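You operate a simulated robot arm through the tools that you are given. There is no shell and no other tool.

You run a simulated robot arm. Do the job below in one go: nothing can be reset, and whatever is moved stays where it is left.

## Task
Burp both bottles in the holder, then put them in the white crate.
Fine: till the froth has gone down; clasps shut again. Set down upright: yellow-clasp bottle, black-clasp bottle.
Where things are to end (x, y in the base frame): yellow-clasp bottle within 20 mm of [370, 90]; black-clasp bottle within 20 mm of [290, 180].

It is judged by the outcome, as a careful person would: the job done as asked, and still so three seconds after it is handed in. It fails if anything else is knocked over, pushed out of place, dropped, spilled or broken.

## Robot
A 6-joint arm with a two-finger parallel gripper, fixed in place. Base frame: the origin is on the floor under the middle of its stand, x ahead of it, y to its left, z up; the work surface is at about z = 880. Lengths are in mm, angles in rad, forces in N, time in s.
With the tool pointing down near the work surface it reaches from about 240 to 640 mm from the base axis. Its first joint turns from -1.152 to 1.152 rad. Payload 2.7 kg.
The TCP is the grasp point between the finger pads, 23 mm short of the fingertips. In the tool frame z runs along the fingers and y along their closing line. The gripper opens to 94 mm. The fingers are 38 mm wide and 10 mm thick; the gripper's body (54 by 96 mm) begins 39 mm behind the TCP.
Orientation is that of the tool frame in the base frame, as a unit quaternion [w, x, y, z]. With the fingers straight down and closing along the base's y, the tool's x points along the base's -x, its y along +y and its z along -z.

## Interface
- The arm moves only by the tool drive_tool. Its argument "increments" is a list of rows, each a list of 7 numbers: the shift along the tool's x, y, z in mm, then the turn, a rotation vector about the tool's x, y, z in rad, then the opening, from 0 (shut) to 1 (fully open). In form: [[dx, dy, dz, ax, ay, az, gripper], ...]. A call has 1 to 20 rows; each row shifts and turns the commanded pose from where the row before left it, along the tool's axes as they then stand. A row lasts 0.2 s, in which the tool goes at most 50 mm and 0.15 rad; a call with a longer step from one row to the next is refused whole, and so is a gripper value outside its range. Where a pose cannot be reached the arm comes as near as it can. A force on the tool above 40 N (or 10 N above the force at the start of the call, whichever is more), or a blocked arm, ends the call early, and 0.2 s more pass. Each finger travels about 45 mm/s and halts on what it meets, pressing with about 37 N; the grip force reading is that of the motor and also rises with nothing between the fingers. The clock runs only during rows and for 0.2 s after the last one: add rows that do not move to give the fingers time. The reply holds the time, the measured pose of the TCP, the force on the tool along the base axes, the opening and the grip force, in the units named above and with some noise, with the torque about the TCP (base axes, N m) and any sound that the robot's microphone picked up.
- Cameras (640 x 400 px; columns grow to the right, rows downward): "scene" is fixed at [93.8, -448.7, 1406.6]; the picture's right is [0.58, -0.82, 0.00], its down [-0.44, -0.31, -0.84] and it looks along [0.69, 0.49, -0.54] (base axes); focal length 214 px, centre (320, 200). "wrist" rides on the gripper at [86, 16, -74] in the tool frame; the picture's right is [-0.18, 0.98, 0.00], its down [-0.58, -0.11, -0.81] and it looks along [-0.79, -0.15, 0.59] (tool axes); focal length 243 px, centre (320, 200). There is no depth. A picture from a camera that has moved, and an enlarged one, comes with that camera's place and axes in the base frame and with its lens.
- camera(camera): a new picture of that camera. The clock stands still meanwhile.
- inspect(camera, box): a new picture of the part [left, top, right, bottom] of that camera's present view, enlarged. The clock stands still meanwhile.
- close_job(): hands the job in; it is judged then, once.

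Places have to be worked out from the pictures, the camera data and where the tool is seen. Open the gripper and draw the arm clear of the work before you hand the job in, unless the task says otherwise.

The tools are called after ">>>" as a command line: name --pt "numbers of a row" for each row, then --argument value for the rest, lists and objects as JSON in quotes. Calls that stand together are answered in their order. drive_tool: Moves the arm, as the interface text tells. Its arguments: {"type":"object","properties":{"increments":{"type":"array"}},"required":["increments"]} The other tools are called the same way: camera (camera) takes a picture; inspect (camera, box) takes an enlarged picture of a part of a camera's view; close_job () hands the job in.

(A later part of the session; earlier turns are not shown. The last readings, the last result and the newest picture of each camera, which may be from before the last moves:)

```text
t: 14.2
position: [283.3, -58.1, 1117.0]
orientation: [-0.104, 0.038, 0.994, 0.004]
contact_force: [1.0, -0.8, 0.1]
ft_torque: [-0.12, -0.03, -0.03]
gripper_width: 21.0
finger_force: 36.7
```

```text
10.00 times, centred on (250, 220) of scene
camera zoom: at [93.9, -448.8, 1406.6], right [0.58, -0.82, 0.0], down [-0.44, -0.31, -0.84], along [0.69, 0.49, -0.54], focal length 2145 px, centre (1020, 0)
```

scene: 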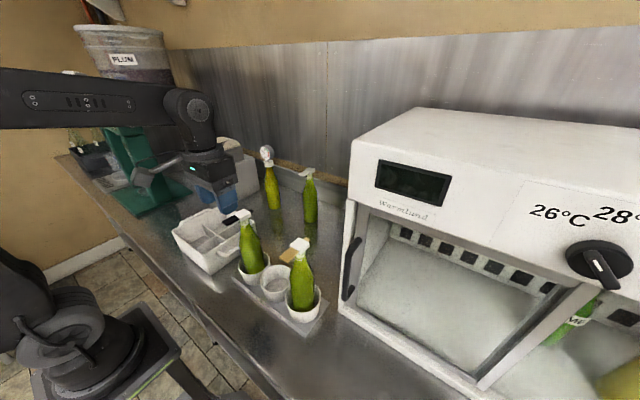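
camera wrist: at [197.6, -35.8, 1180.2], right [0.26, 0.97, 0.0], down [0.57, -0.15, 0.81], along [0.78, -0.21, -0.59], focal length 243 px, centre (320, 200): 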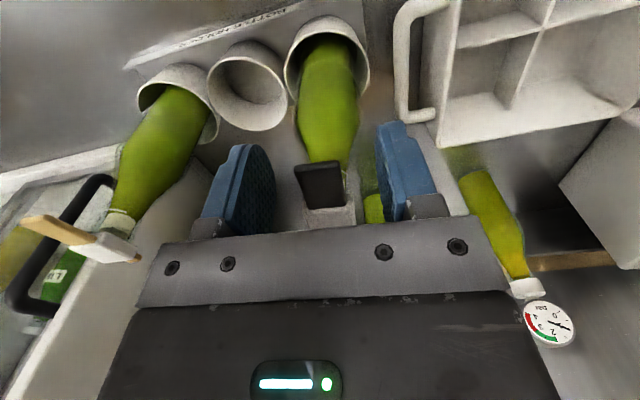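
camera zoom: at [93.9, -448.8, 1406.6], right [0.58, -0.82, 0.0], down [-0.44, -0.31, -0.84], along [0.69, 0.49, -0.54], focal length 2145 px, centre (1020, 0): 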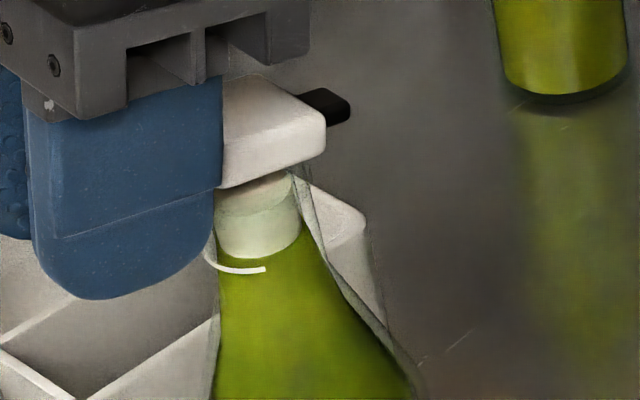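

The load has dropped to nearly zero with the clasp about 0.2 rad open. I'll zoom in on the neck and froth before opening any more.

>>> inspect --camera "scene" --box '[234, 212, 254, 230]'

>>> inspect --camera "wrist" --box '[290, 110, 370, 230]'

>>> inspect --camera "scene" --box '[288, 235, 312, 255]'

```text
16.00 times, centred on (244, 221) of scene
camera zoom: at [93.9, -448.8, 1406.6], right [0.58, -0.82, 0.0], down [-0.44, -0.31, -0.84], along [0.69, 0.49, -0.54], focal length 3432 px, centre (1536, -136)
```

zoom: 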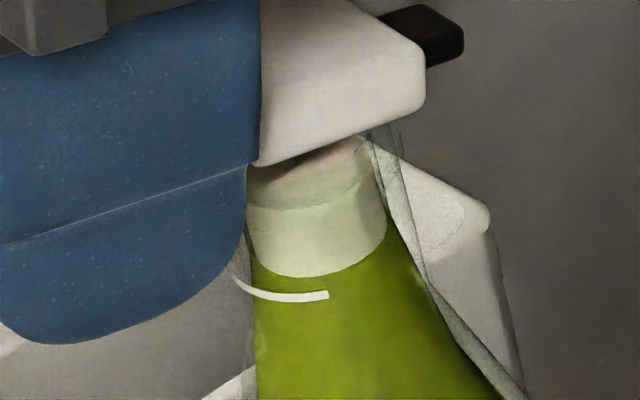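

```text
3.33 times, centred on (330, 170) of wrist
camera zoom: at [215.7, -36.4, 1207.2], right [0.26, 0.97, -0.04], down [0.72, -0.17, 0.67], along [0.64, -0.2, -0.74], focal length 809 px, centre (287, 300)
```

zoom: 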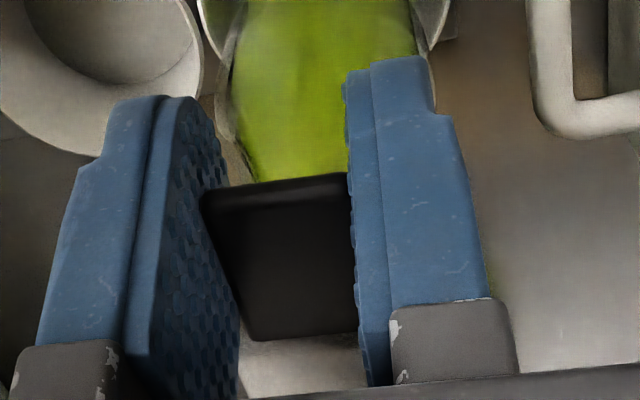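

```text
16.00 times, centred on (300, 245) of scene
camera zoom: at [93.9, -448.8, 1406.6], right [0.58, -0.82, 0.0], down [-0.44, -0.31, -0.84], along [0.69, 0.49, -0.54], focal length 3432 px, centre (640, -520)
```

zoom: 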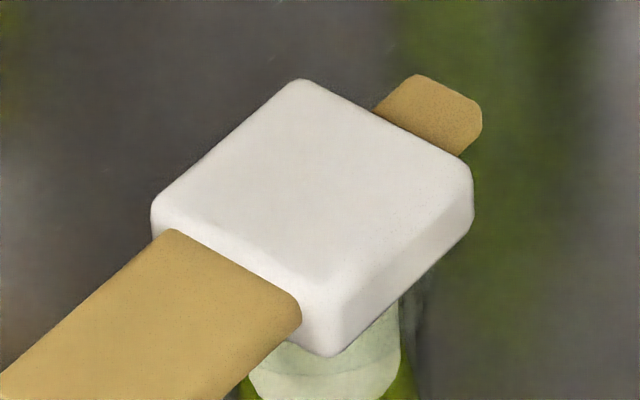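

The pale froth top is visible below the lip and the cap is off the front edge, but there's still no hiss. I'll open slightly further, one small step at a time.

>>> drive_tool --pt "0 0 -1.9 0 0.03 0 0.1" --pt "0 0 -1.9 0 0.03 0 0.1"

>>> inspect --camera "scene" --box '[234, 212, 254, 230]'

```text
t: 14.8
position: [283.8, -58.4, 1121.5]
orientation: [-0.131, 0.039, 0.991, 0.005]
contact_force: [-0.5, 0.1, -5.4]
ft_torque: [0.01, 0.38, 0.0]
gripper_width: 21.0
finger_force: 36.6
```

```text
16.00 times, centred on (244, 221) of scene
camera zoom: at [93.9, -448.8, 1406.6], right [0.58, -0.82, 0.0], down [-0.44, -0.31, -0.84], along [0.69, 0.49, -0.54], focal length 3432 px, centre (1536, -136)
```

zoom: 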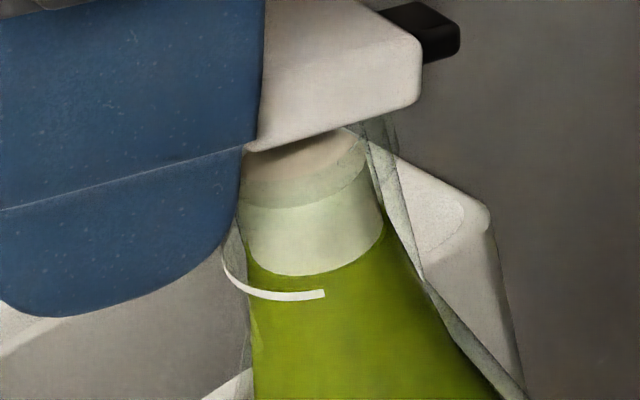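

The force line consistently passes through x≈347–350, so the hinge is at the tail end, about 65 mm from the TCP. I'll open a bit more with that corrected arc and watch the froth.

>>> drive_tool --pt "0 0 -1.5 0 0.03 0 0.1" --pt "0 0 -1.7 0 0.03 0 0.1"

>>> inspect --camera "scene" --box '[234, 212, 254, 230]'

>>> inspect --camera "scene" --box '[200, 180, 300, 290]'

```text
t: 15.4
position: [285.5, -59.8, 1125.2]
orientation: [-0.161, 0.038, 0.986, 0.006]
contact_force: [-0.9, 0.6, -5.9]
ft_torque: [0.08, 0.33, 0.0]
gripper_width: 20.9
finger_force: 36.7
```

```text
16.00 times, centred on (244, 221) of scene
camera zoom: at [93.9, -448.8, 1406.6], right [0.58, -0.82, 0.0], down [-0.44, -0.31, -0.84], along [0.69, 0.49, -0.54], focal length 3432 px, centre (1536, -136)
```

zoom: 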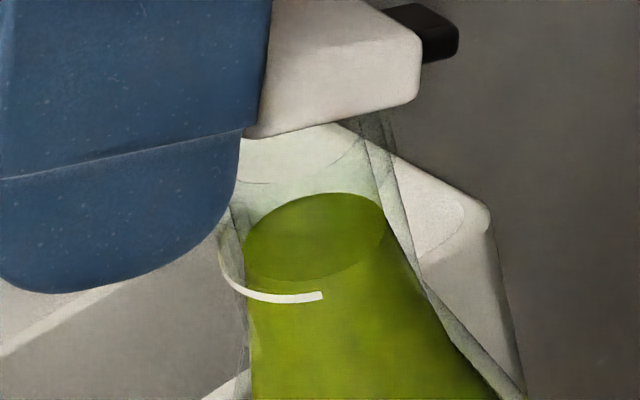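

```text
3.64 times, centred on (250, 235) of scene
camera zoom: at [93.9, -448.8, 1406.6], right [0.58, -0.82, 0.0], down [-0.44, -0.31, -0.84], along [0.69, 0.49, -0.54], focal length 780 px, centre (574, 73)
```

zoom: 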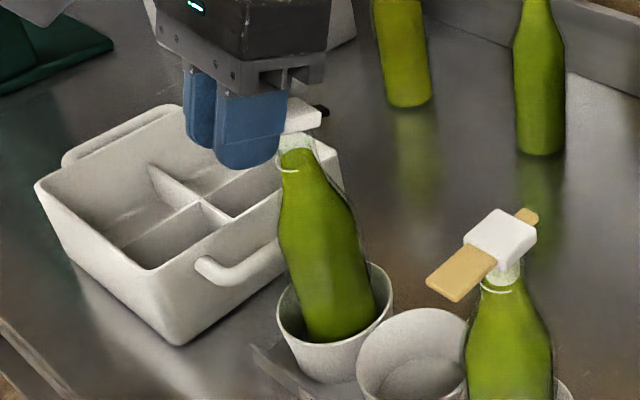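

The froth column has disappeared and a clean dark-green liquid surface now sits near the fill mark with clear glass above it. I'll ease off the slight upward pull, hold briefly and confirm it stays down.

>>> drive_tool --pt "0 0 1 0 0 0 0.1" --pt "0 0 0 0 0 0 0.1"

>>> inspect --camera "scene" --box '[234, 212, 254, 230]'

>>> inspect --camera "wrist" --box '[260, 0, 400, 230]'

```text
t: 16.0
position: [284.9, -58.0, 1123.3]
orientation: [-0.158, 0.037, 0.987, 0.005]
contact_force: [0.1, 0.9, -2.6]
ft_torque: [0.03, 0.09, -0.01]
gripper_width: 21.0
finger_force: 36.6
```

```text
16.00 times, centred on (244, 221) of scene
camera zoom: at [93.9, -448.8, 1406.6], right [0.58, -0.82, 0.0], down [-0.44, -0.31, -0.84], along [0.69, 0.49, -0.54], focal length 3432 px, centre (1536, -136)
```

zoom: 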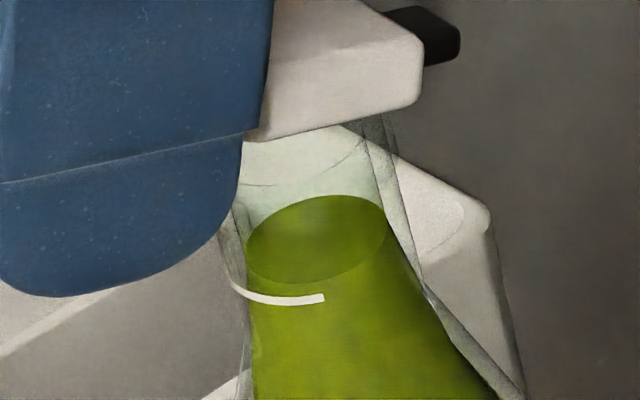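

```text
1.74 times, centred on (330, 115) of wrist
camera zoom: at [228.0, -37.6, 1221.7], right [0.25, 0.97, -0.06], down [0.79, -0.17, 0.58], along [0.55, -0.19, -0.81], focal length 422 px, centre (303, 348)
```

zoom: 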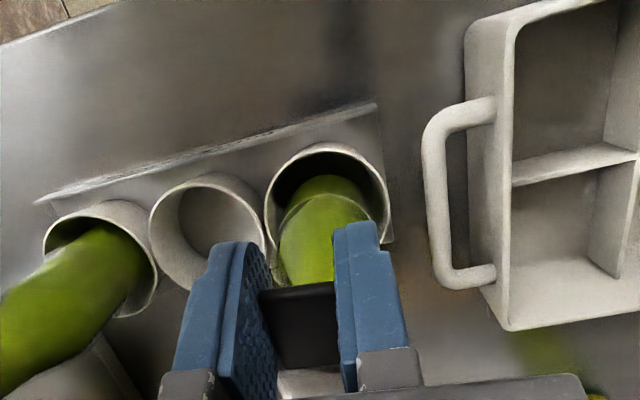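

The headspace is still clear. To be sure no late froth rises, I'll hold it open a little longer and look again.

>>> drive_tool --pt "0 0 0 0 0 0 0.1" --pt "0 0 0 0 0 0 0.1" --pt "0 0 0 0 0 0 0.1" --pt "0 0 0 0 0 0 0.1"

>>> inspect --camera "scene" --box '[234, 212, 254, 230]'

```text
t: 17.0
position: [284.8, -59.3, 1125.0]
orientation: [-0.159, 0.038, 0.987, 0.005]
contact_force: [1.4, 0.5, 1.3]
ft_torque: [-0.01, -0.11, 0.01]
gripper_width: 21.0
finger_force: 36.9
```

```text
16.00 times, centred on (244, 221) of scene
camera zoom: at [93.9, -448.7, 1406.6], right [0.58, -0.82, 0.0], down [-0.44, -0.31, -0.84], along [0.69, 0.49, -0.54], focal length 3432 px, centre (1536, -136)
```

zoom: 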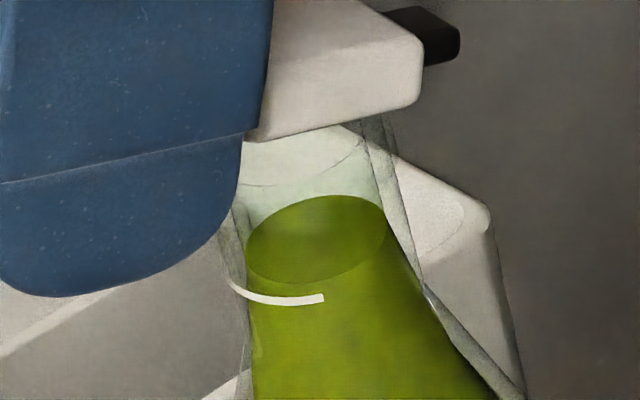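

The surface is stable, so the black bottle is burped. Now I'll close the clasp by reversing the arc in steps, watching the force.

>>> drive_tool --pt "0 0 1.8 0 -0.03 0 0.1" --pt "0 0 1.8 0 -0.03 0 0.1" --pt "0 0 1.8 0 -0.03 0 0.1" --pt "0 0 1.8 0 -0.03 0 0.1"

>>> inspect --camera "scene" --box '[220, 200, 280, 240]'

```text
t: 18.0
position: [283.3, -58.3, 1116.8]
orientation: [-0.1, 0.038, 0.994, 0.003]
contact_force: [-0.4, -0.1, 0.8]
ft_torque: [0.09, -0.06, 0.0]
gripper_width: 20.8
finger_force: 36.8
```

```text
10.00 times, centred on (250, 220) of scene
camera zoom: at [93.9, -448.7, 1406.6], right [0.58, -0.82, 0.0], down [-0.44, -0.31, -0.84], along [0.69, 0.49, -0.54], focal length 2145 px, centre (1020, 0)
```

zoom: 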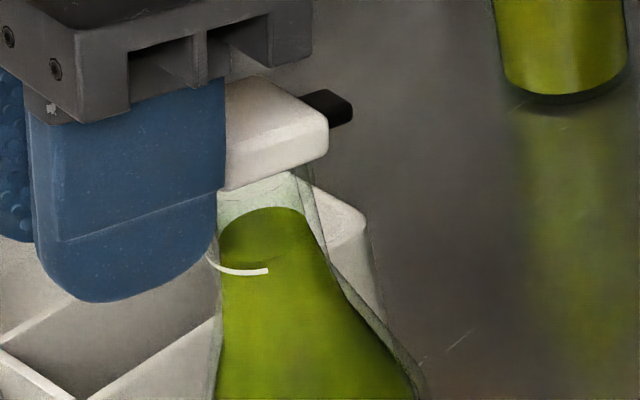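

The arc is tracking well with near-zero load. I'll continue the remaining ~0.2 rad to shut.

>>> drive_tool --pt "0 0 1.8 0 -0.03 0 0.1" --pt "0 0 1.8 0 -0.03 0 0.1" --pt "0 0 1.8 0 -0.03 0 0.1" --pt "0 0 1.8 0 -0.03 0 0.1"

>>> inspect --camera "scene" --box '[220, 200, 280, 240]'

```text
t: 19.0
position: [281.6, -59.2, 1109.9]
orientation: [-0.041, 0.039, 0.998, 0.001]
contact_force: [-0.7, -0.1, -5.0]
ft_torque: [0.11, 0.28, 0.06]
gripper_width: 20.7
finger_force: 36.8
```

```text
10.00 times, centred on (250, 220) of scene
camera zoom: at [93.9, -448.7, 1406.6], right [0.58, -0.82, 0.0], down [-0.44, -0.31, -0.84], along [0.69, 0.49, -0.54], focal length 2145 px, centre (1020, 0)
```

zoom: 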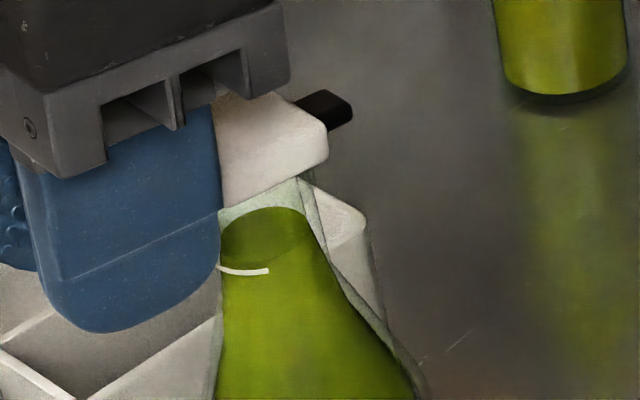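

Almost closed, with a slight upward pull showing. I'll rotate the last 0.08 rad with a bit more downward travel to seat it.

>>> drive_tool --pt "0 0 2.2 0 -0.03 0 0.1" --pt "0 0 2.2 0 -0.03 0 0.1" --pt "0 0 1.2 0 -0.02 0 0.1"

>>> inspect --camera "scene" --box '[220, 200, 280, 240]'

```text
t: 19.8
position: [280.4, -59.1, 1104.5]
orientation: [0.0, 0.038, 0.999, 0.0]
contact_force: [-1.3, 0.7, -3.9]
ft_torque: [0.06, 0.44, 0.01]
gripper_width: 20.8
finger_force: 37.1
```

```text
10.00 times, centred on (250, 220) of scene
camera zoom: at [93.9, -448.8, 1406.6], right [0.58, -0.82, 0.0], down [-0.44, -0.31, -0.84], along [0.69, 0.49, -0.54], focal length 2145 px, centre (1020, 0)
```

zoom: 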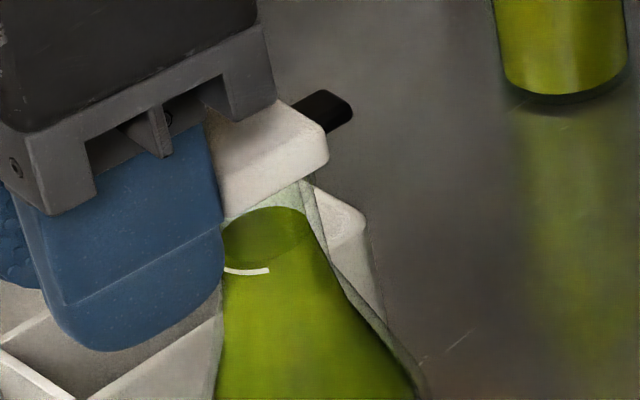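

The tool is back to vertical and the cap looks seated. I'll press down a little to make sure the clasp latches.

>>> drive_tool --pt "0 0 1.2 0 0 0 0.1" --pt "0 0 1.2 0 0 0 0.1"

>>> inspect --camera "scene" --box '[220, 200, 280, 240]'

```text
t: 20.4
position: [282.9, -58.2, 1103.8]
orientation: [0.003, 0.038, 0.999, 0.0]
contact_force: [0.8, 0.2, 9.7]
ft_torque: [0.01, -0.26, -0.02]
gripper_width: 20.8
finger_force: 36.7
```

```text
10.00 times, centred on (250, 220) of scene
camera zoom: at [93.8, -448.7, 1406.6], right [0.58, -0.82, 0.0], down [-0.44, -0.31, -0.84], along [0.69, 0.49, -0.54], focal length 2145 px, centre (1020, 0)
```

zoom: 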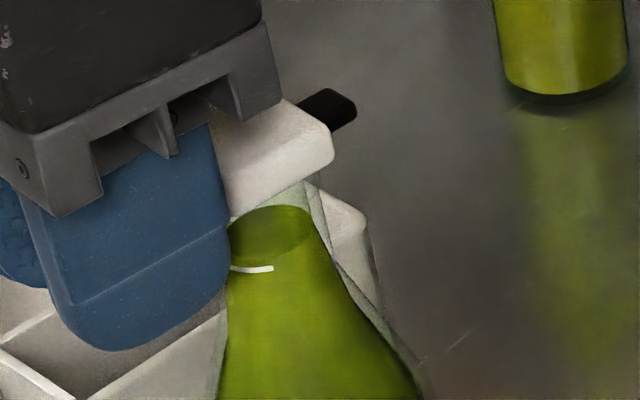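

The cap sits on the neck again under about 10 N of press. I'll press a touch more, then unload and open the fingers to see whether the clasp stays shut on its own.

>>> drive_tool --pt "0 0 1 0 0 0 0.1" --pt "0 0 -2 0 0 0 0.1" --pt "0 0 -1.2 0 0 0 0.1" --pt "0 0 0 0 0 0 0.3" --pt "0 0 0 0 0 0 0.5" --pt "0 0 0 0 0 0 0.5" --pt "0 0 -30 0 0 0 0.5" --pt "0 0 -40 0 0 0 0.5"

>>> inspect --camera "scene" --box '[215, 200, 275, 240]'

>>> inspect --camera "wrist" --box '[280, 80, 376, 180]'

>>> camera --camera "scene"

```text
t: 22.2
position: [280.4, -59.4, 1174.6]
orientation: [0.0, 0.039, 0.999, -0.001]
contact_force: [0.2, 0.1, 0.0]
ft_torque: [0.01, 0.05, 0.01]
gripper_width: 47.1
finger_force: 0.0
```

```text
10.00 times, centred on (245, 220) of scene
camera zoom: at [93.8, -448.7, 1406.6], right [0.58, -0.82, 0.0], down [-0.44, -0.31, -0.84], along [0.69, 0.49, -0.54], focal length 2145 px, centre (1070, 0)
```

zoom: 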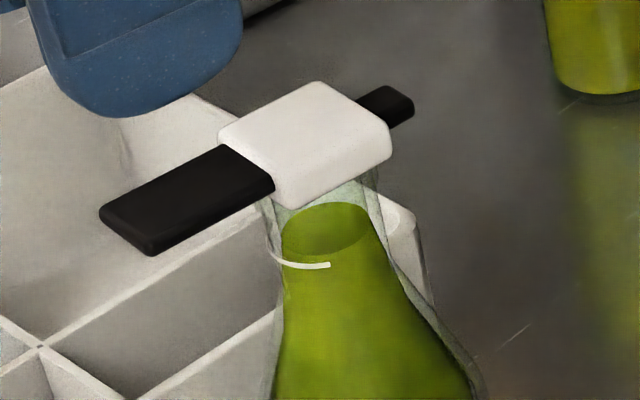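

```text
4.00 times, centred on (328, 130) of wrist
camera zoom: at [196.4, -35.6, 1248.1], right [0.26, 0.97, 0.0], down [0.57, -0.15, 0.81], along [0.78, -0.21, -0.59], focal length 970 px, centre (288, 480)
```

zoom: 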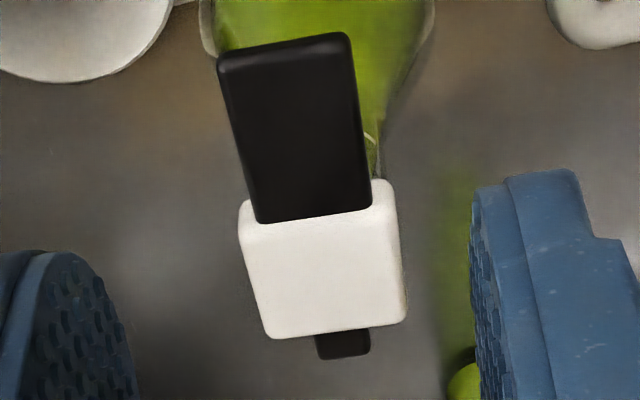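

```text
taken
```

scene: 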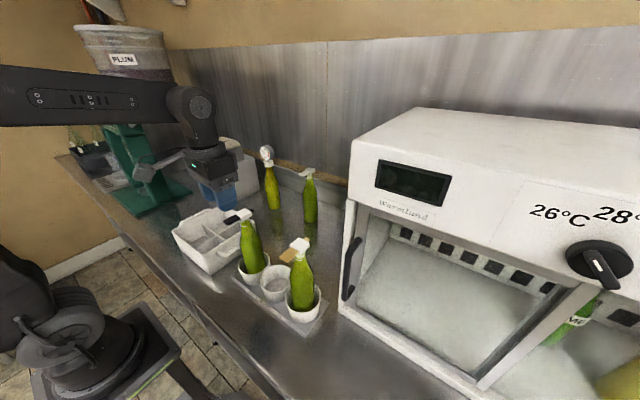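

Compared with the first picture, the tab, cap and tail have all shifted by the same ~2 mm, so the clasp is level and shut, and the froth is gone. Next is the yellow bottle: I'll move above its tab, staying well over the caps, and measure it.

>>> drive_tool --pt "0 0 0 0 0 -0.077 0.6" --pt "0 -45 0 0 0 0 0.6" --pt "0 -45 0 0 0 0 0.6" --pt "2 -45 0 0 0 0 0.6" --pt "3 -43 0 0 0 0 0.6" --pt "0 0 0 0 0 0 0.6"

>>> inspect --camera "wrist" --box '[280, 80, 376, 180]'

>>> camera --camera "wrist"

```text
t: 23.6
position: [275.2, -236.6, 1176.0]
orientation: [-0.001, -0.001, 1.0, 0.0]
contact_force: [-0.3, -0.9, -0.3]
ft_torque: [0.05, 0.01, 0.01]
gripper_width: 56.5
finger_force: 0.0
```

```text
4.00 times, centred on (328, 130) of wrist
camera zoom: at [189.8, -220.6, 1249.6], right [0.18, 0.98, 0.0], down [0.58, -0.11, 0.81], along [0.79, -0.15, -0.59], focal length 970 px, centre (288, 480)
```

zoom: 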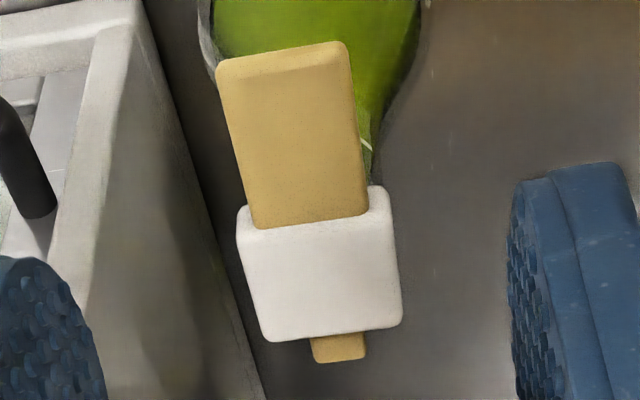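

```text
taken
camera wrist: at [189.8, -220.6, 1249.6], right [0.18, 0.98, 0.0], down [0.58, -0.11, 0.81], along [0.79, -0.15, -0.59], focal length 243 px, centre (320, 200)
```

wrist: 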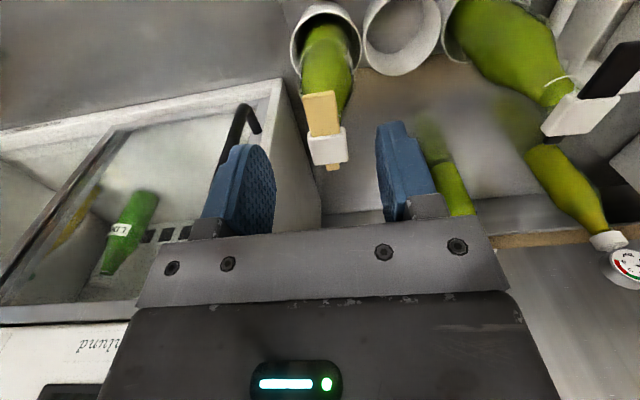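

The yellow tab measures from tip [272, -237] to cap edge x≈305 with essentially no yaw. The incubator corner is near [370, -314], so I'll check the scene view for clearance around the wrist before going down.

>>> camera --camera "scene"

>>> inspect --camera "scene" --box '[200, 60, 420, 330]'

```text
taken
```

scene: 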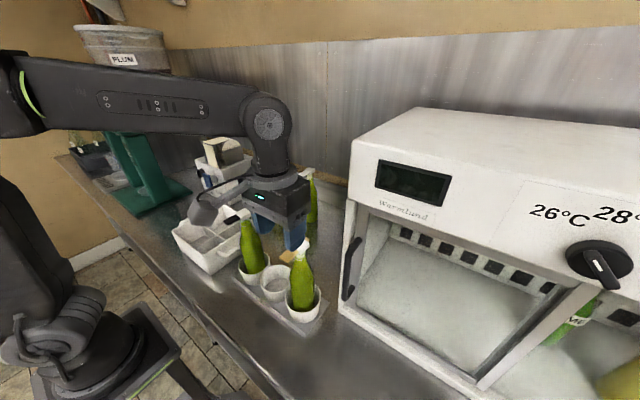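

```text
1.48 times, centred on (310, 195) of scene
camera zoom: at [93.8, -448.8, 1406.6], right [0.58, -0.82, 0.0], down [-0.44, -0.31, -0.84], along [0.69, 0.49, -0.54], focal length 318 px, centre (335, 207)
```

zoom: 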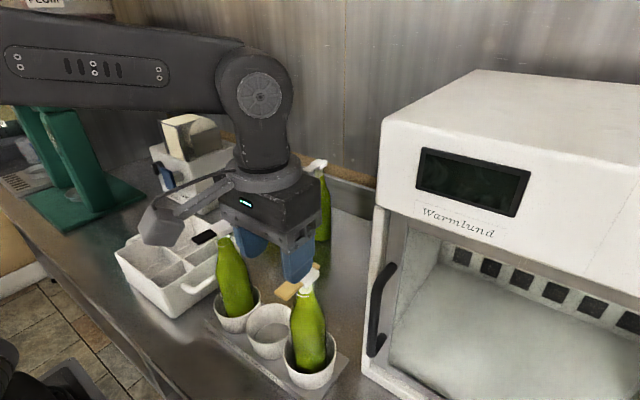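

There's good clearance to the incubator. I'll descend around the yellow tab to TCP about [282.5, -237, 1106] and then grip it.

>>> drive_tool --pt "-7.3 -0.5 0 0 0 0 0.6" --pt "0 0 35 0 0 0 0.6" --pt "0 0 20 0 0 0 0.6" --pt "0 0 14 0 0 0 0.6" --pt "0 0 0 0 0 0 0.6"

>>> inspect --camera "wrist" --box '[240, 60, 440, 230]'

>>> inspect --camera "scene" --box '[260, 200, 340, 260]'

```text
t: 24.8
position: [284.2, -236.8, 1104.9]
orientation: [0.0, 0.0, 1.0, 0.0]
contact_force: [0.6, -0.2, -0.5]
ft_torque: [-0.04, 0.02, 0.0]
gripper_width: 56.4
finger_force: 0.0
```

```text
2.35 times, centred on (340, 145) of wrist
camera zoom: at [197.8, -220.5, 1179.3], right [0.18, 0.98, 0.0], down [0.58, -0.11, 0.81], along [0.79, -0.15, -0.59], focal length 571 px, centre (273, 329)
```

zoom: 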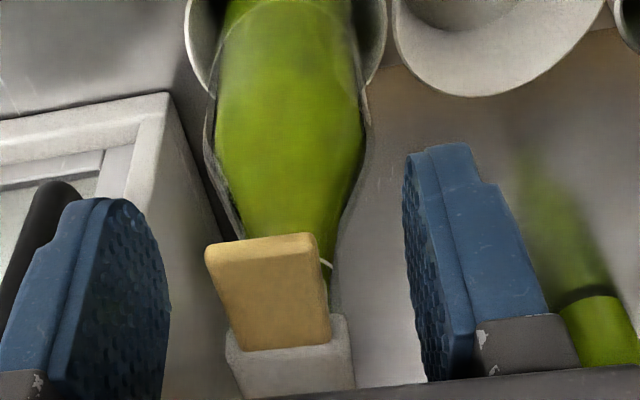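

```text
6.67 times, centred on (300, 230) of scene
camera zoom: at [93.8, -448.7, 1406.6], right [0.58, -0.82, 0.0], down [-0.44, -0.31, -0.84], along [0.69, 0.49, -0.54], focal length 1430 px, centre (453, 0)
```

zoom: 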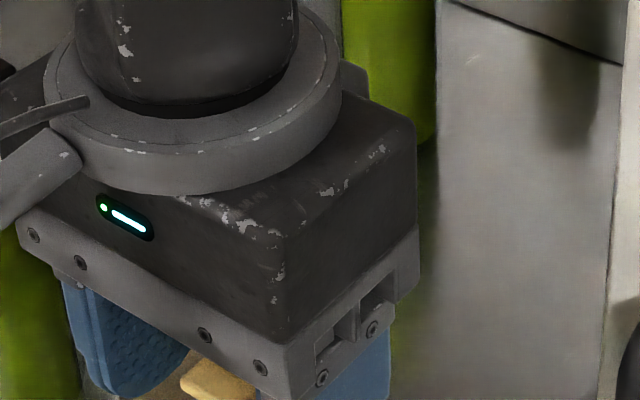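

From here the gripper body hides the yellow neck in the scene view. I'll shift the grip about 5 mm towards the tab tip and 5 mm higher so the right half of the neck should show past the finger, then close on the tab.

>>> drive_tool --pt "5.5 0 -5 0 0 0 0.6" --pt "0 0 0 0 0 0 0.3" --pt "0 0 0 0 0 0 0.2" --pt "0 0 0 0 0 0 0.1" --pt "0 0 0 0 0 0 0.1"

>>> inspect --camera "scene" --box '[270, 220, 330, 270]'

>>> inspect --camera "wrist" --box '[270, 100, 390, 230]'

```text
t: 26.0
position: [277.7, -237.6, 1110.1]
orientation: [0.0, 0.0, 1.0, -0.001]
contact_force: [0.1, -1.2, 0.9]
ft_torque: [0.0, -0.04, -0.06]
gripper_width: 20.7
finger_force: 37.1
```

```text
8.00 times, centred on (300, 245) of scene
camera zoom: at [93.8, -448.8, 1406.6], right [0.58, -0.82, 0.0], down [-0.44, -0.31, -0.84], along [0.69, 0.49, -0.54], focal length 1716 px, centre (480, -160)
```

zoom: 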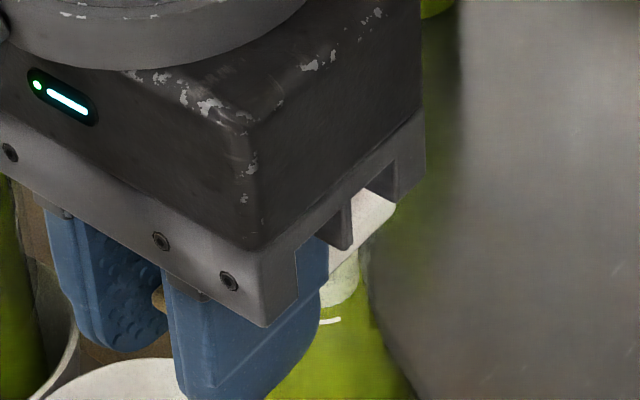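

```text
3.08 times, centred on (330, 165) of wrist
camera zoom: at [192.1, -221.1, 1184.5], right [0.18, 0.98, 0.0], down [0.58, -0.11, 0.81], along [0.79, -0.15, -0.59], focal length 746 px, centre (289, 308)
```

zoom: 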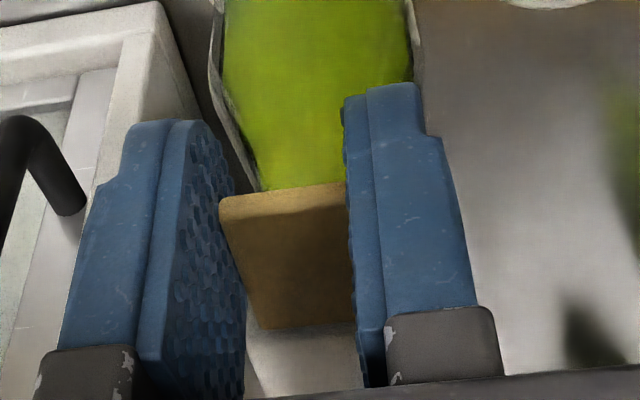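

The neck's right half, the froth and the fill mark are now visible past the finger, and the tab is firmly held. I'll start the same tip-up swing about the rear hinge, in small steps.

>>> drive_tool --pt "-0.3 0 -2.0 0 0.03 0 0.1" --pt "-0.3 0 -2.0 0 0.03 0 0.1"

>>> inspect --camera "scene" --box '[270, 220, 330, 270]'

```text
t: 26.6
position: [279.9, -237.3, 1114.1]
orientation: [-0.029, -0.001, 1.0, -0.001]
contact_force: [2.1, -2.1, 7.7]
ft_torque: [0.02, -0.62, -0.11]
gripper_width: 20.8
finger_force: 37.0
```

```text
8.00 times, centred on (300, 245) of scene
camera zoom: at [93.8, -448.7, 1406.6], right [0.58, -0.82, 0.0], down [-0.44, -0.31, -0.84], along [0.69, 0.49, -0.54], focal length 1716 px, centre (480, -160)
```

zoom: 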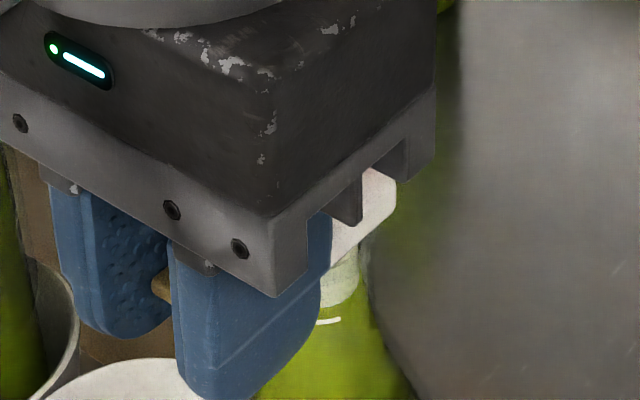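

The behaviour matches the black one: about 8 N of down load, the bottle steady and the cap starting to lift. I'll continue.

>>> drive_tool --pt "-0.3 0 -2.1 0 0.03 0 0.1" --pt "-0.3 0 -2.1 0 0.03 0 0.1"

>>> inspect --camera "scene" --box '[270, 220, 330, 270]'

```text
t: 27.2
position: [279.8, -236.5, 1118.3]
orientation: [-0.06, 0.0, 0.998, 0.0]
contact_force: [3.1, -1.2, 10.0]
ft_torque: [0.02, -0.69, -0.07]
gripper_width: 21.0
finger_force: 37.1
```

```text
8.00 times, centred on (300, 245) of scene
camera zoom: at [93.8, -448.7, 1406.6], right [0.58, -0.82, 0.0], down [-0.44, -0.31, -0.84], along [0.69, 0.49, -0.54], focal length 1716 px, centre (480, -160)
```

zoom: 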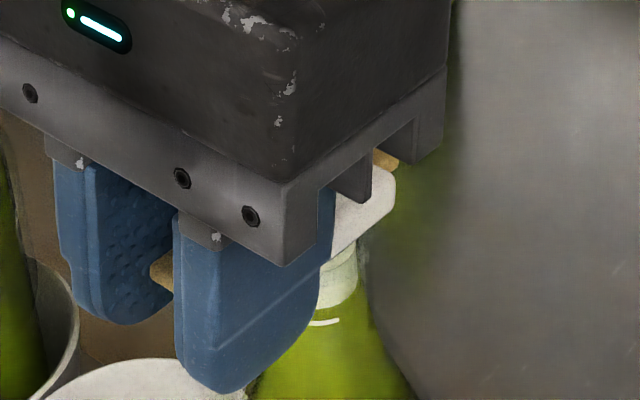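

The lever is following the arc. I'll take the next small step with slightly more lift to ease the 10 N down load.

>>> drive_tool --pt "-0.3 0 -2.4 0 0.03 0 0.1" --pt "-0.3 0 -2.4 0 0.03 0 0.1"

>>> inspect --camera "scene" --box '[290, 235, 320, 260]'

```text
t: 27.8
position: [280.4, -236.6, 1122.4]
orientation: [-0.092, -0.001, 0.996, 0.001]
contact_force: [1.8, -2.0, 4.4]
ft_torque: [0.0, -0.34, -0.03]
gripper_width: 20.8
finger_force: 37.3
```

```text
16.00 times, centred on (305, 248) of scene
camera zoom: at [93.8, -448.7, 1406.6], right [0.58, -0.82, 0.0], down [-0.44, -0.31, -0.84], along [0.69, 0.49, -0.54], focal length 3432 px, centre (560, -560)
```

zoom: 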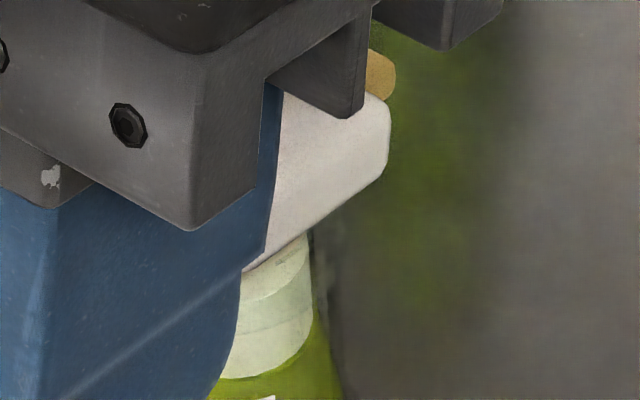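

About 0.18 rad open, and the froth column is still in the neck below the lip. I'll open in finer steps now and look after each.

>>> drive_tool --pt "-0.4 0 -2.7 0 0.04 0 0.1"

>>> inspect --camera "scene" --box '[290, 235, 320, 260]'

```text
t: 28.2
position: [282.0, -237.3, 1125.1]
orientation: [-0.111, 0.001, 0.994, 0.001]
contact_force: [0.2, -0.3, 0.3]
ft_torque: [0.03, 0.04, 0.01]
gripper_width: 20.8
finger_force: 37.0
```

```text
16.00 times, centred on (305, 248) of scene
camera zoom: at [93.9, -448.8, 1406.6], right [0.58, -0.82, 0.0], down [-0.44, -0.31, -0.84], along [0.69, 0.49, -0.54], focal length 3432 px, centre (560, -560)
```

zoom: 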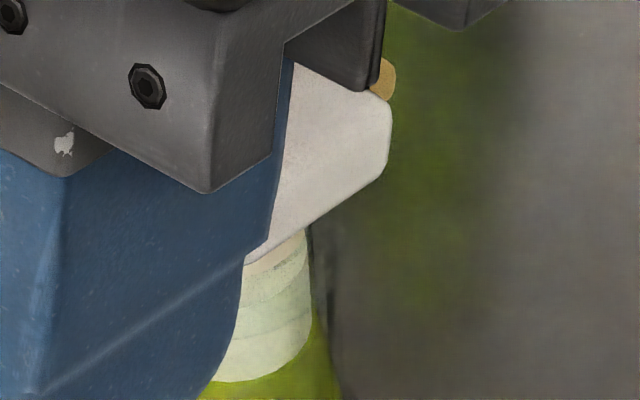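

The force is near zero at about 0.22 rad, and the froth top is now visible just under the lip. I'll hold still briefly to see whether it rises or falls at this opening.

>>> drive_tool --pt "0 0 0 0 0 0 0.1"

>>> inspect --camera "scene" --box '[290, 235, 320, 260]'

```text
t: 28.6
position: [282.3, -237.2, 1124.3]
orientation: [-0.112, 0.0, 0.994, 0.001]
contact_force: [-0.1, 0.9, -0.3]
ft_torque: [0.08, 0.31, 0.0]
gripper_width: 21.0
finger_force: 36.5
```

```text
16.00 times, centred on (305, 248) of scene
camera zoom: at [93.9, -448.8, 1406.6], right [0.58, -0.82, 0.0], down [-0.44, -0.31, -0.84], along [0.69, 0.49, -0.54], focal length 3432 px, centre (560, -560)
```

zoom: 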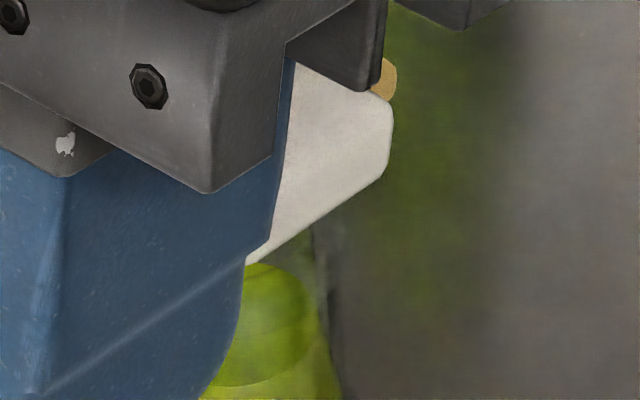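

The pale column is now gone in the yellow bottle too: the green disc is the liquid surface at its original level, with clear glass above. I'll hold it open a bit longer and confirm it's stable with nothing over the lip.

>>> drive_tool --pt "0 0 0 0 0 0 0.1" --pt "0 0 0 0 0 0 0.1"

>>> inspect --camera "scene" --box '[290, 235, 320, 260]'

>>> inspect --camera "scene" --box '[230, 215, 350, 330]'

```text
t: 29.2
position: [281.9, -238.1, 1126.4]
orientation: [-0.11, -0.001, 0.994, 0.0]
contact_force: [0.3, -0.2, -0.7]
ft_torque: [-0.02, 0.34, -0.01]
gripper_width: 21.0
finger_force: 37.3
```

```text
16.00 times, centred on (305, 248) of scene
camera zoom: at [93.9, -448.8, 1406.5], right [0.58, -0.82, 0.0], down [-0.44, -0.31, -0.84], along [0.69, 0.49, -0.54], focal length 3432 px, centre (560, -560)
```

zoom: 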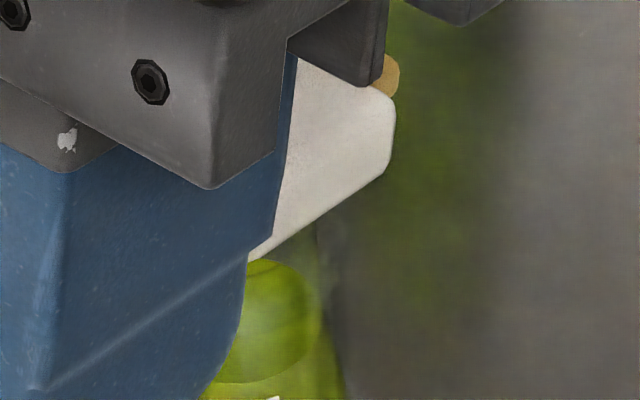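

```text
3.48 times, centred on (290, 272) of scene
camera zoom: at [93.9, -448.8, 1406.5], right [0.58, -0.82, 0.0], down [-0.44, -0.31, -0.84], along [0.69, 0.49, -0.54], focal length 746 px, centre (424, -52)
```

zoom: 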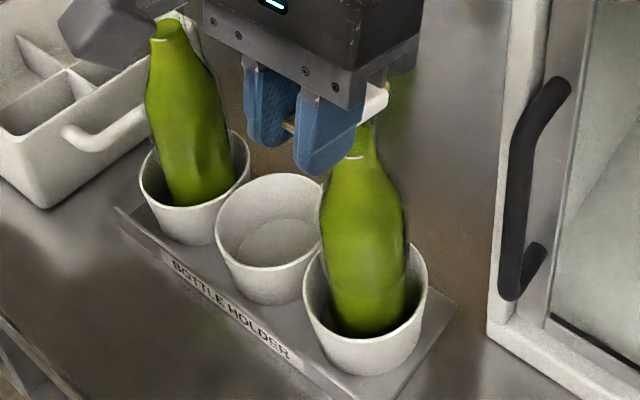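

It's stable, and nothing has gone over the lip. I'll take a tighter look at the surface for leftover froth while holding a moment longer.

>>> drive_tool --pt "0 0 0 0 0 0 0.1" --pt "0 0 0 0 0 0 0.1" --pt "0 0 0 0 0 0 0.1"

>>> inspect --camera "scene" --box '[296, 246, 310, 258]'

>>> inspect --camera "scene" --box '[238, 212, 252, 224]'

```text
t: 30.0
position: [281.6, -237.5, 1125.8]
orientation: [-0.11, 0.0, 0.994, 0.001]
contact_force: [-0.8, 0.4, 0.5]
ft_torque: [0.02, 0.33, -0.04]
gripper_width: 20.8
finger_force: 36.9
```

```text
16.00 times, centred on (303, 252) of scene
camera zoom: at [93.9, -448.8, 1406.5], right [0.58, -0.82, 0.0], down [-0.44, -0.31, -0.84], along [0.69, 0.49, -0.54], focal length 3432 px, centre (592, -632)
```

zoom: 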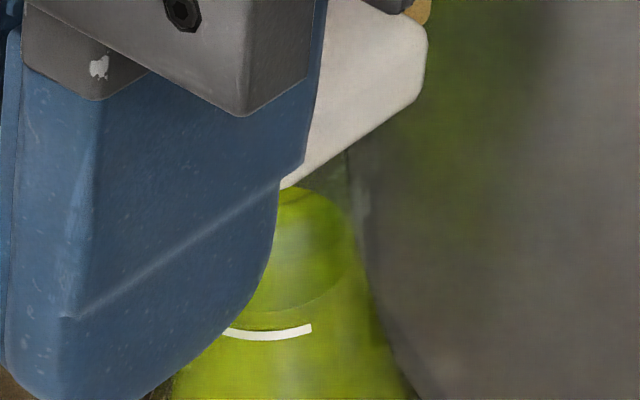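

```text
16.00 times, centred on (245, 218) of scene
camera zoom: at [93.9, -448.8, 1406.5], right [0.58, -0.82, 0.0], down [-0.44, -0.31, -0.84], along [0.69, 0.49, -0.54], focal length 3432 px, centre (1520, -88)
```

zoom: 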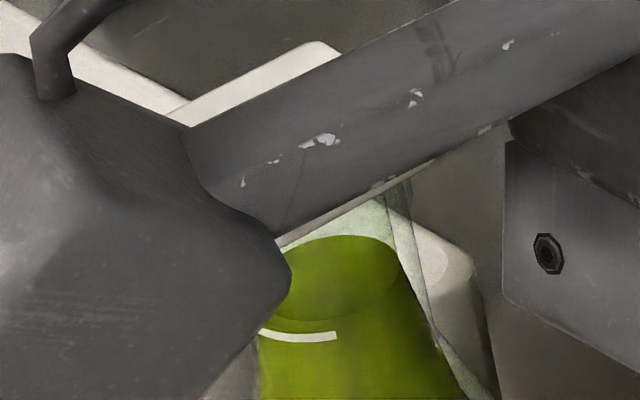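

The yellow froth is gone. Now I'll reverse the arc to shut the clasp.

>>> drive_tool --pt "0.3 0 2.1 0 -0.03 0 0.1" --pt "0.3 0 2.1 0 -0.03 0 0.1" --pt "0.3 0 2.1 0 -0.03 0 0.1" --pt "0.3 0 2.1 0 -0.03 0 0.1" --pt "0.3 0 2.2 0 -0.03 0 0.1"

>>> inspect --camera "scene" --box '[290, 230, 320, 255]'

```text
t: 31.2
position: [279.0, -238.2, 1115.6]
orientation: [-0.034, -0.001, 0.999, 0.0]
contact_force: [-0.4, -1.2, 0.7]
ft_torque: [-0.09, 0.03, 0.0]
gripper_width: 21.0
finger_force: 36.8
```

```text
16.00 times, centred on (305, 242) of scene
camera zoom: at [93.9, -448.8, 1406.6], right [0.58, -0.82, 0.0], down [-0.44, -0.31, -0.84], along [0.69, 0.49, -0.54], focal length 3432 px, centre (560, -480)
```

zoom: 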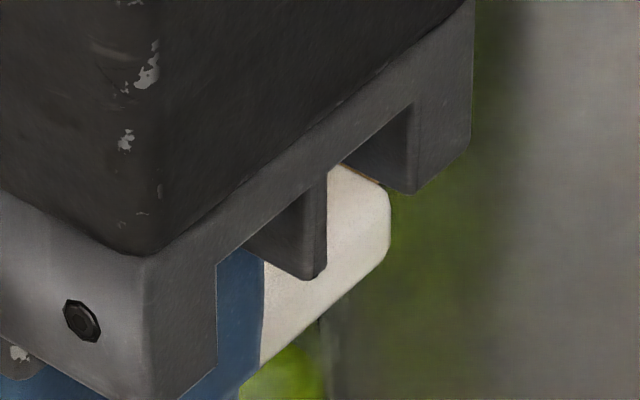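

Load is near zero with about 0.07 rad left. I'll finish the rotation and press it down.

>>> drive_tool --pt "0.3 0 2.2 0 -0.03 0 0.1" --pt "0.4 0 2.8 0 -0.04 0 0.1" --pt "0 0 1.2 0 0 0 0.1"

>>> inspect --camera "scene" --box '[270, 220, 330, 270]'

```text
t: 32.0
position: [279.2, -237.2, 1110.1]
orientation: [0.002, 0.0, 1.0, 0.0]
contact_force: [3.0, -0.5, 8.8]
ft_torque: [0.03, -0.62, -0.05]
gripper_width: 20.8
finger_force: 37.4
```

```text
8.00 times, centred on (300, 245) of scene
camera zoom: at [93.8, -448.7, 1406.6], right [0.58, -0.82, 0.0], down [-0.44, -0.31, -0.84], along [0.69, 0.49, -0.54], focal length 1716 px, centre (480, -160)
```

zoom: 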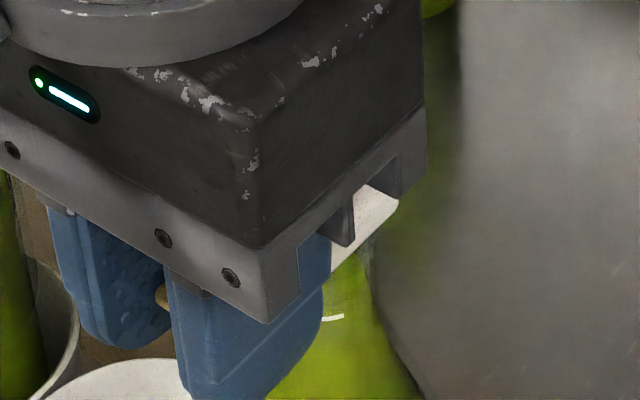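

It's down, but the torque shows little closing moment on the hinge. I'll add a slight tip-down rotation and press to seat it as firmly as the black one.

>>> drive_tool --pt "0 0 0 0 -0.02 0 0.1" --pt "0 0 0.8 0 -0.015 0 0.1"

```text
t: 32.6
position: [278.6, -237.5, 1109.8]
orientation: [0.017, 0.0, 1.0, 0.0]
contact_force: [-0.3, -1.5, 10.1]
ft_torque: [-0.07, -0.14, 0.0]
gripper_width: 20.8
finger_force: 37.4
```

The closing moment is now about 0.5 N·m with a firm seat. I'll unload, open the fingers, rise clear and check that the clasp stays shut.

>>> drive_tool --pt "0 0 -1.5 0 0.02 0 0.1" --pt "0 0 -0.5 0 0.015 0 0.1" --pt "0 0 0 0 0 0 0.3" --pt "0 0 0 0 0 0 0.6" --pt "0 0 0 0 0 0 0.6" --pt "0 0 -30 0 0 0 0.6" --pt "0 0 -40 0 0 0 0.6" --pt "0 0 0 0 0 0 0.6"

>>> inspect --camera "scene" --box '[270, 225, 330, 265]'

>>> inspect --camera "wrist" --box '[280, 80, 376, 180]'

>>> camera --camera "scene"

```text
t: 34.4
position: [278.1, -239.3, 1180.9]
orientation: [0.0, 0.0, 1.0, -0.001]
contact_force: [0.4, -0.4, -0.8]
ft_torque: [0.0, -0.02, -0.02]
gripper_width: 56.2
finger_force: 0.0
```

```text
10.00 times, centred on (300, 245) of scene
camera zoom: at [93.8, -448.7, 1406.6], right [0.58, -0.82, 0.0], down [-0.44, -0.31, -0.84], along [0.69, 0.49, -0.54], focal length 2145 px, centre (520, -250)
```

zoom: 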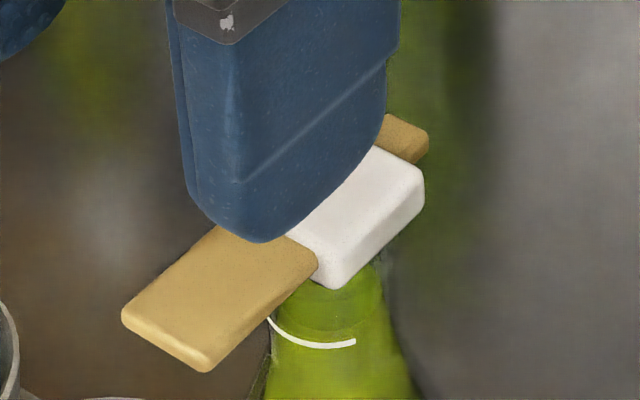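

```text
4.00 times, centred on (328, 130) of wrist
camera zoom: at [191.2, -222.8, 1255.2], right [0.18, 0.98, 0.0], down [0.58, -0.11, 0.81], along [0.79, -0.15, -0.59], focal length 970 px, centre (288, 480)
```

zoom: 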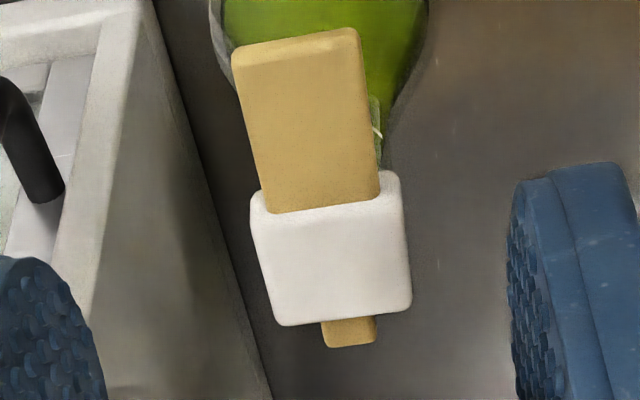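

```text
taken
```

scene: 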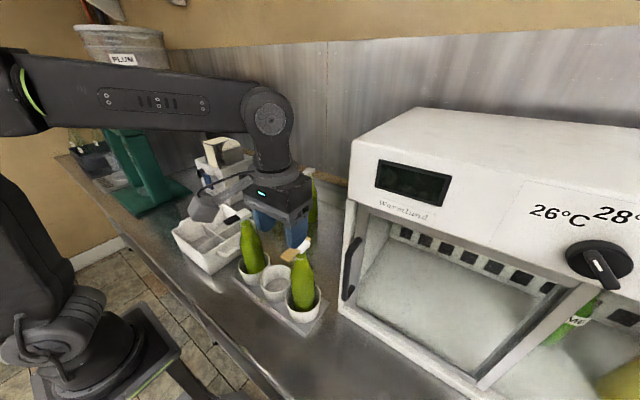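

Both clasps look shut: tab, cap and tail shifted together by about 2 mm. Now I'll go up and over the crate and tilt the camera down to measure its compartments.

>>> drive_tool --pt "0 0 -40 0 0 0 0.6" --pt "0 0 -40 0 0 0 0.6" --pt "0 0 -40 0 0 0 0.6" --pt "0 48 0 0 0 0 0.6" --pt "0 48 0 0 0 0 0.6" --pt "0 48 0 0 0 0 0.6" --pt "0 48 0 0 0 0 0.6" --pt "0 48 0 0 0 0 0.6" --pt "0 48 0 0 0 0 0.6" --pt "0 48 0 0 0 0 0.6" --pt "0 0 0 0 0.15 0 0.6" --pt "0 0 0 0 0.15 0 0.6" --pt "0 0 0 0 0.15 0 0.6" --pt "0 0 0 0 0 0 0.6"

>>> camera --camera "wrist"

>>> camera --camera "scene"

>>> inspect --camera "scene" --box '[220, 200, 340, 330]'

```text
t: 37.4
position: [269.4, 103.0, 1243.5]
orientation: [-0.222, 0.0, 0.975, 0.0]
contact_force: [0.4, 0.0, -0.8]
ft_torque: [-0.05, 0.0, -0.06]
gripper_width: 56.4
finger_force: 0.0
out of reach, approached as far as the arm can: row 12, 13
```

```text
taken
camera wrist: at [224.7, 119.3, 1347.8], right [0.17, 0.98, -0.08], down [0.87, -0.11, 0.47], along [0.46, -0.15, -0.88], focal length 243 px, centre (320, 200)
```

wrist: 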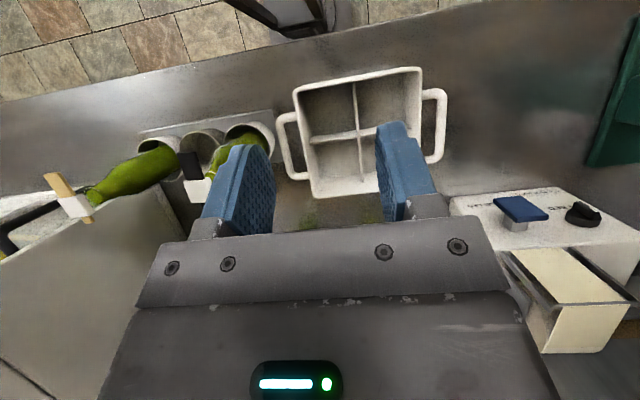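

```text
taken
```

scene: 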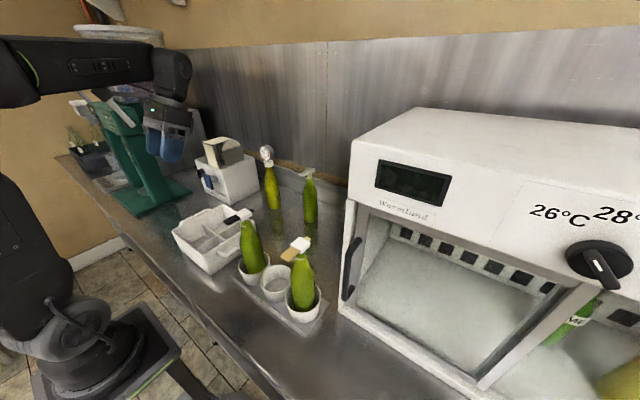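

```text
3.08 times, centred on (280, 265) of scene
camera zoom: at [93.9, -448.7, 1406.6], right [0.58, -0.82, 0.0], down [-0.44, -0.31, -0.84], along [0.69, 0.49, -0.54], focal length 660 px, centre (443, 0)
```

zoom: 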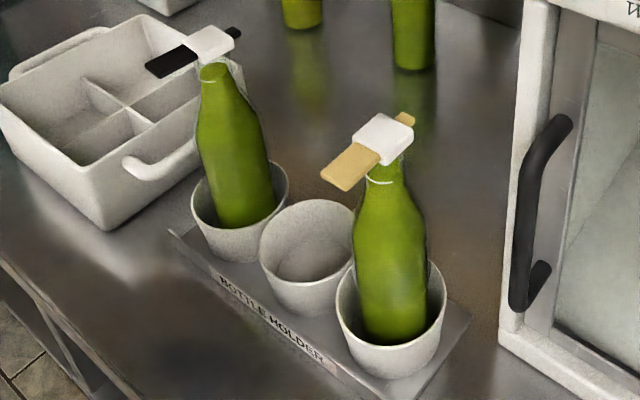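

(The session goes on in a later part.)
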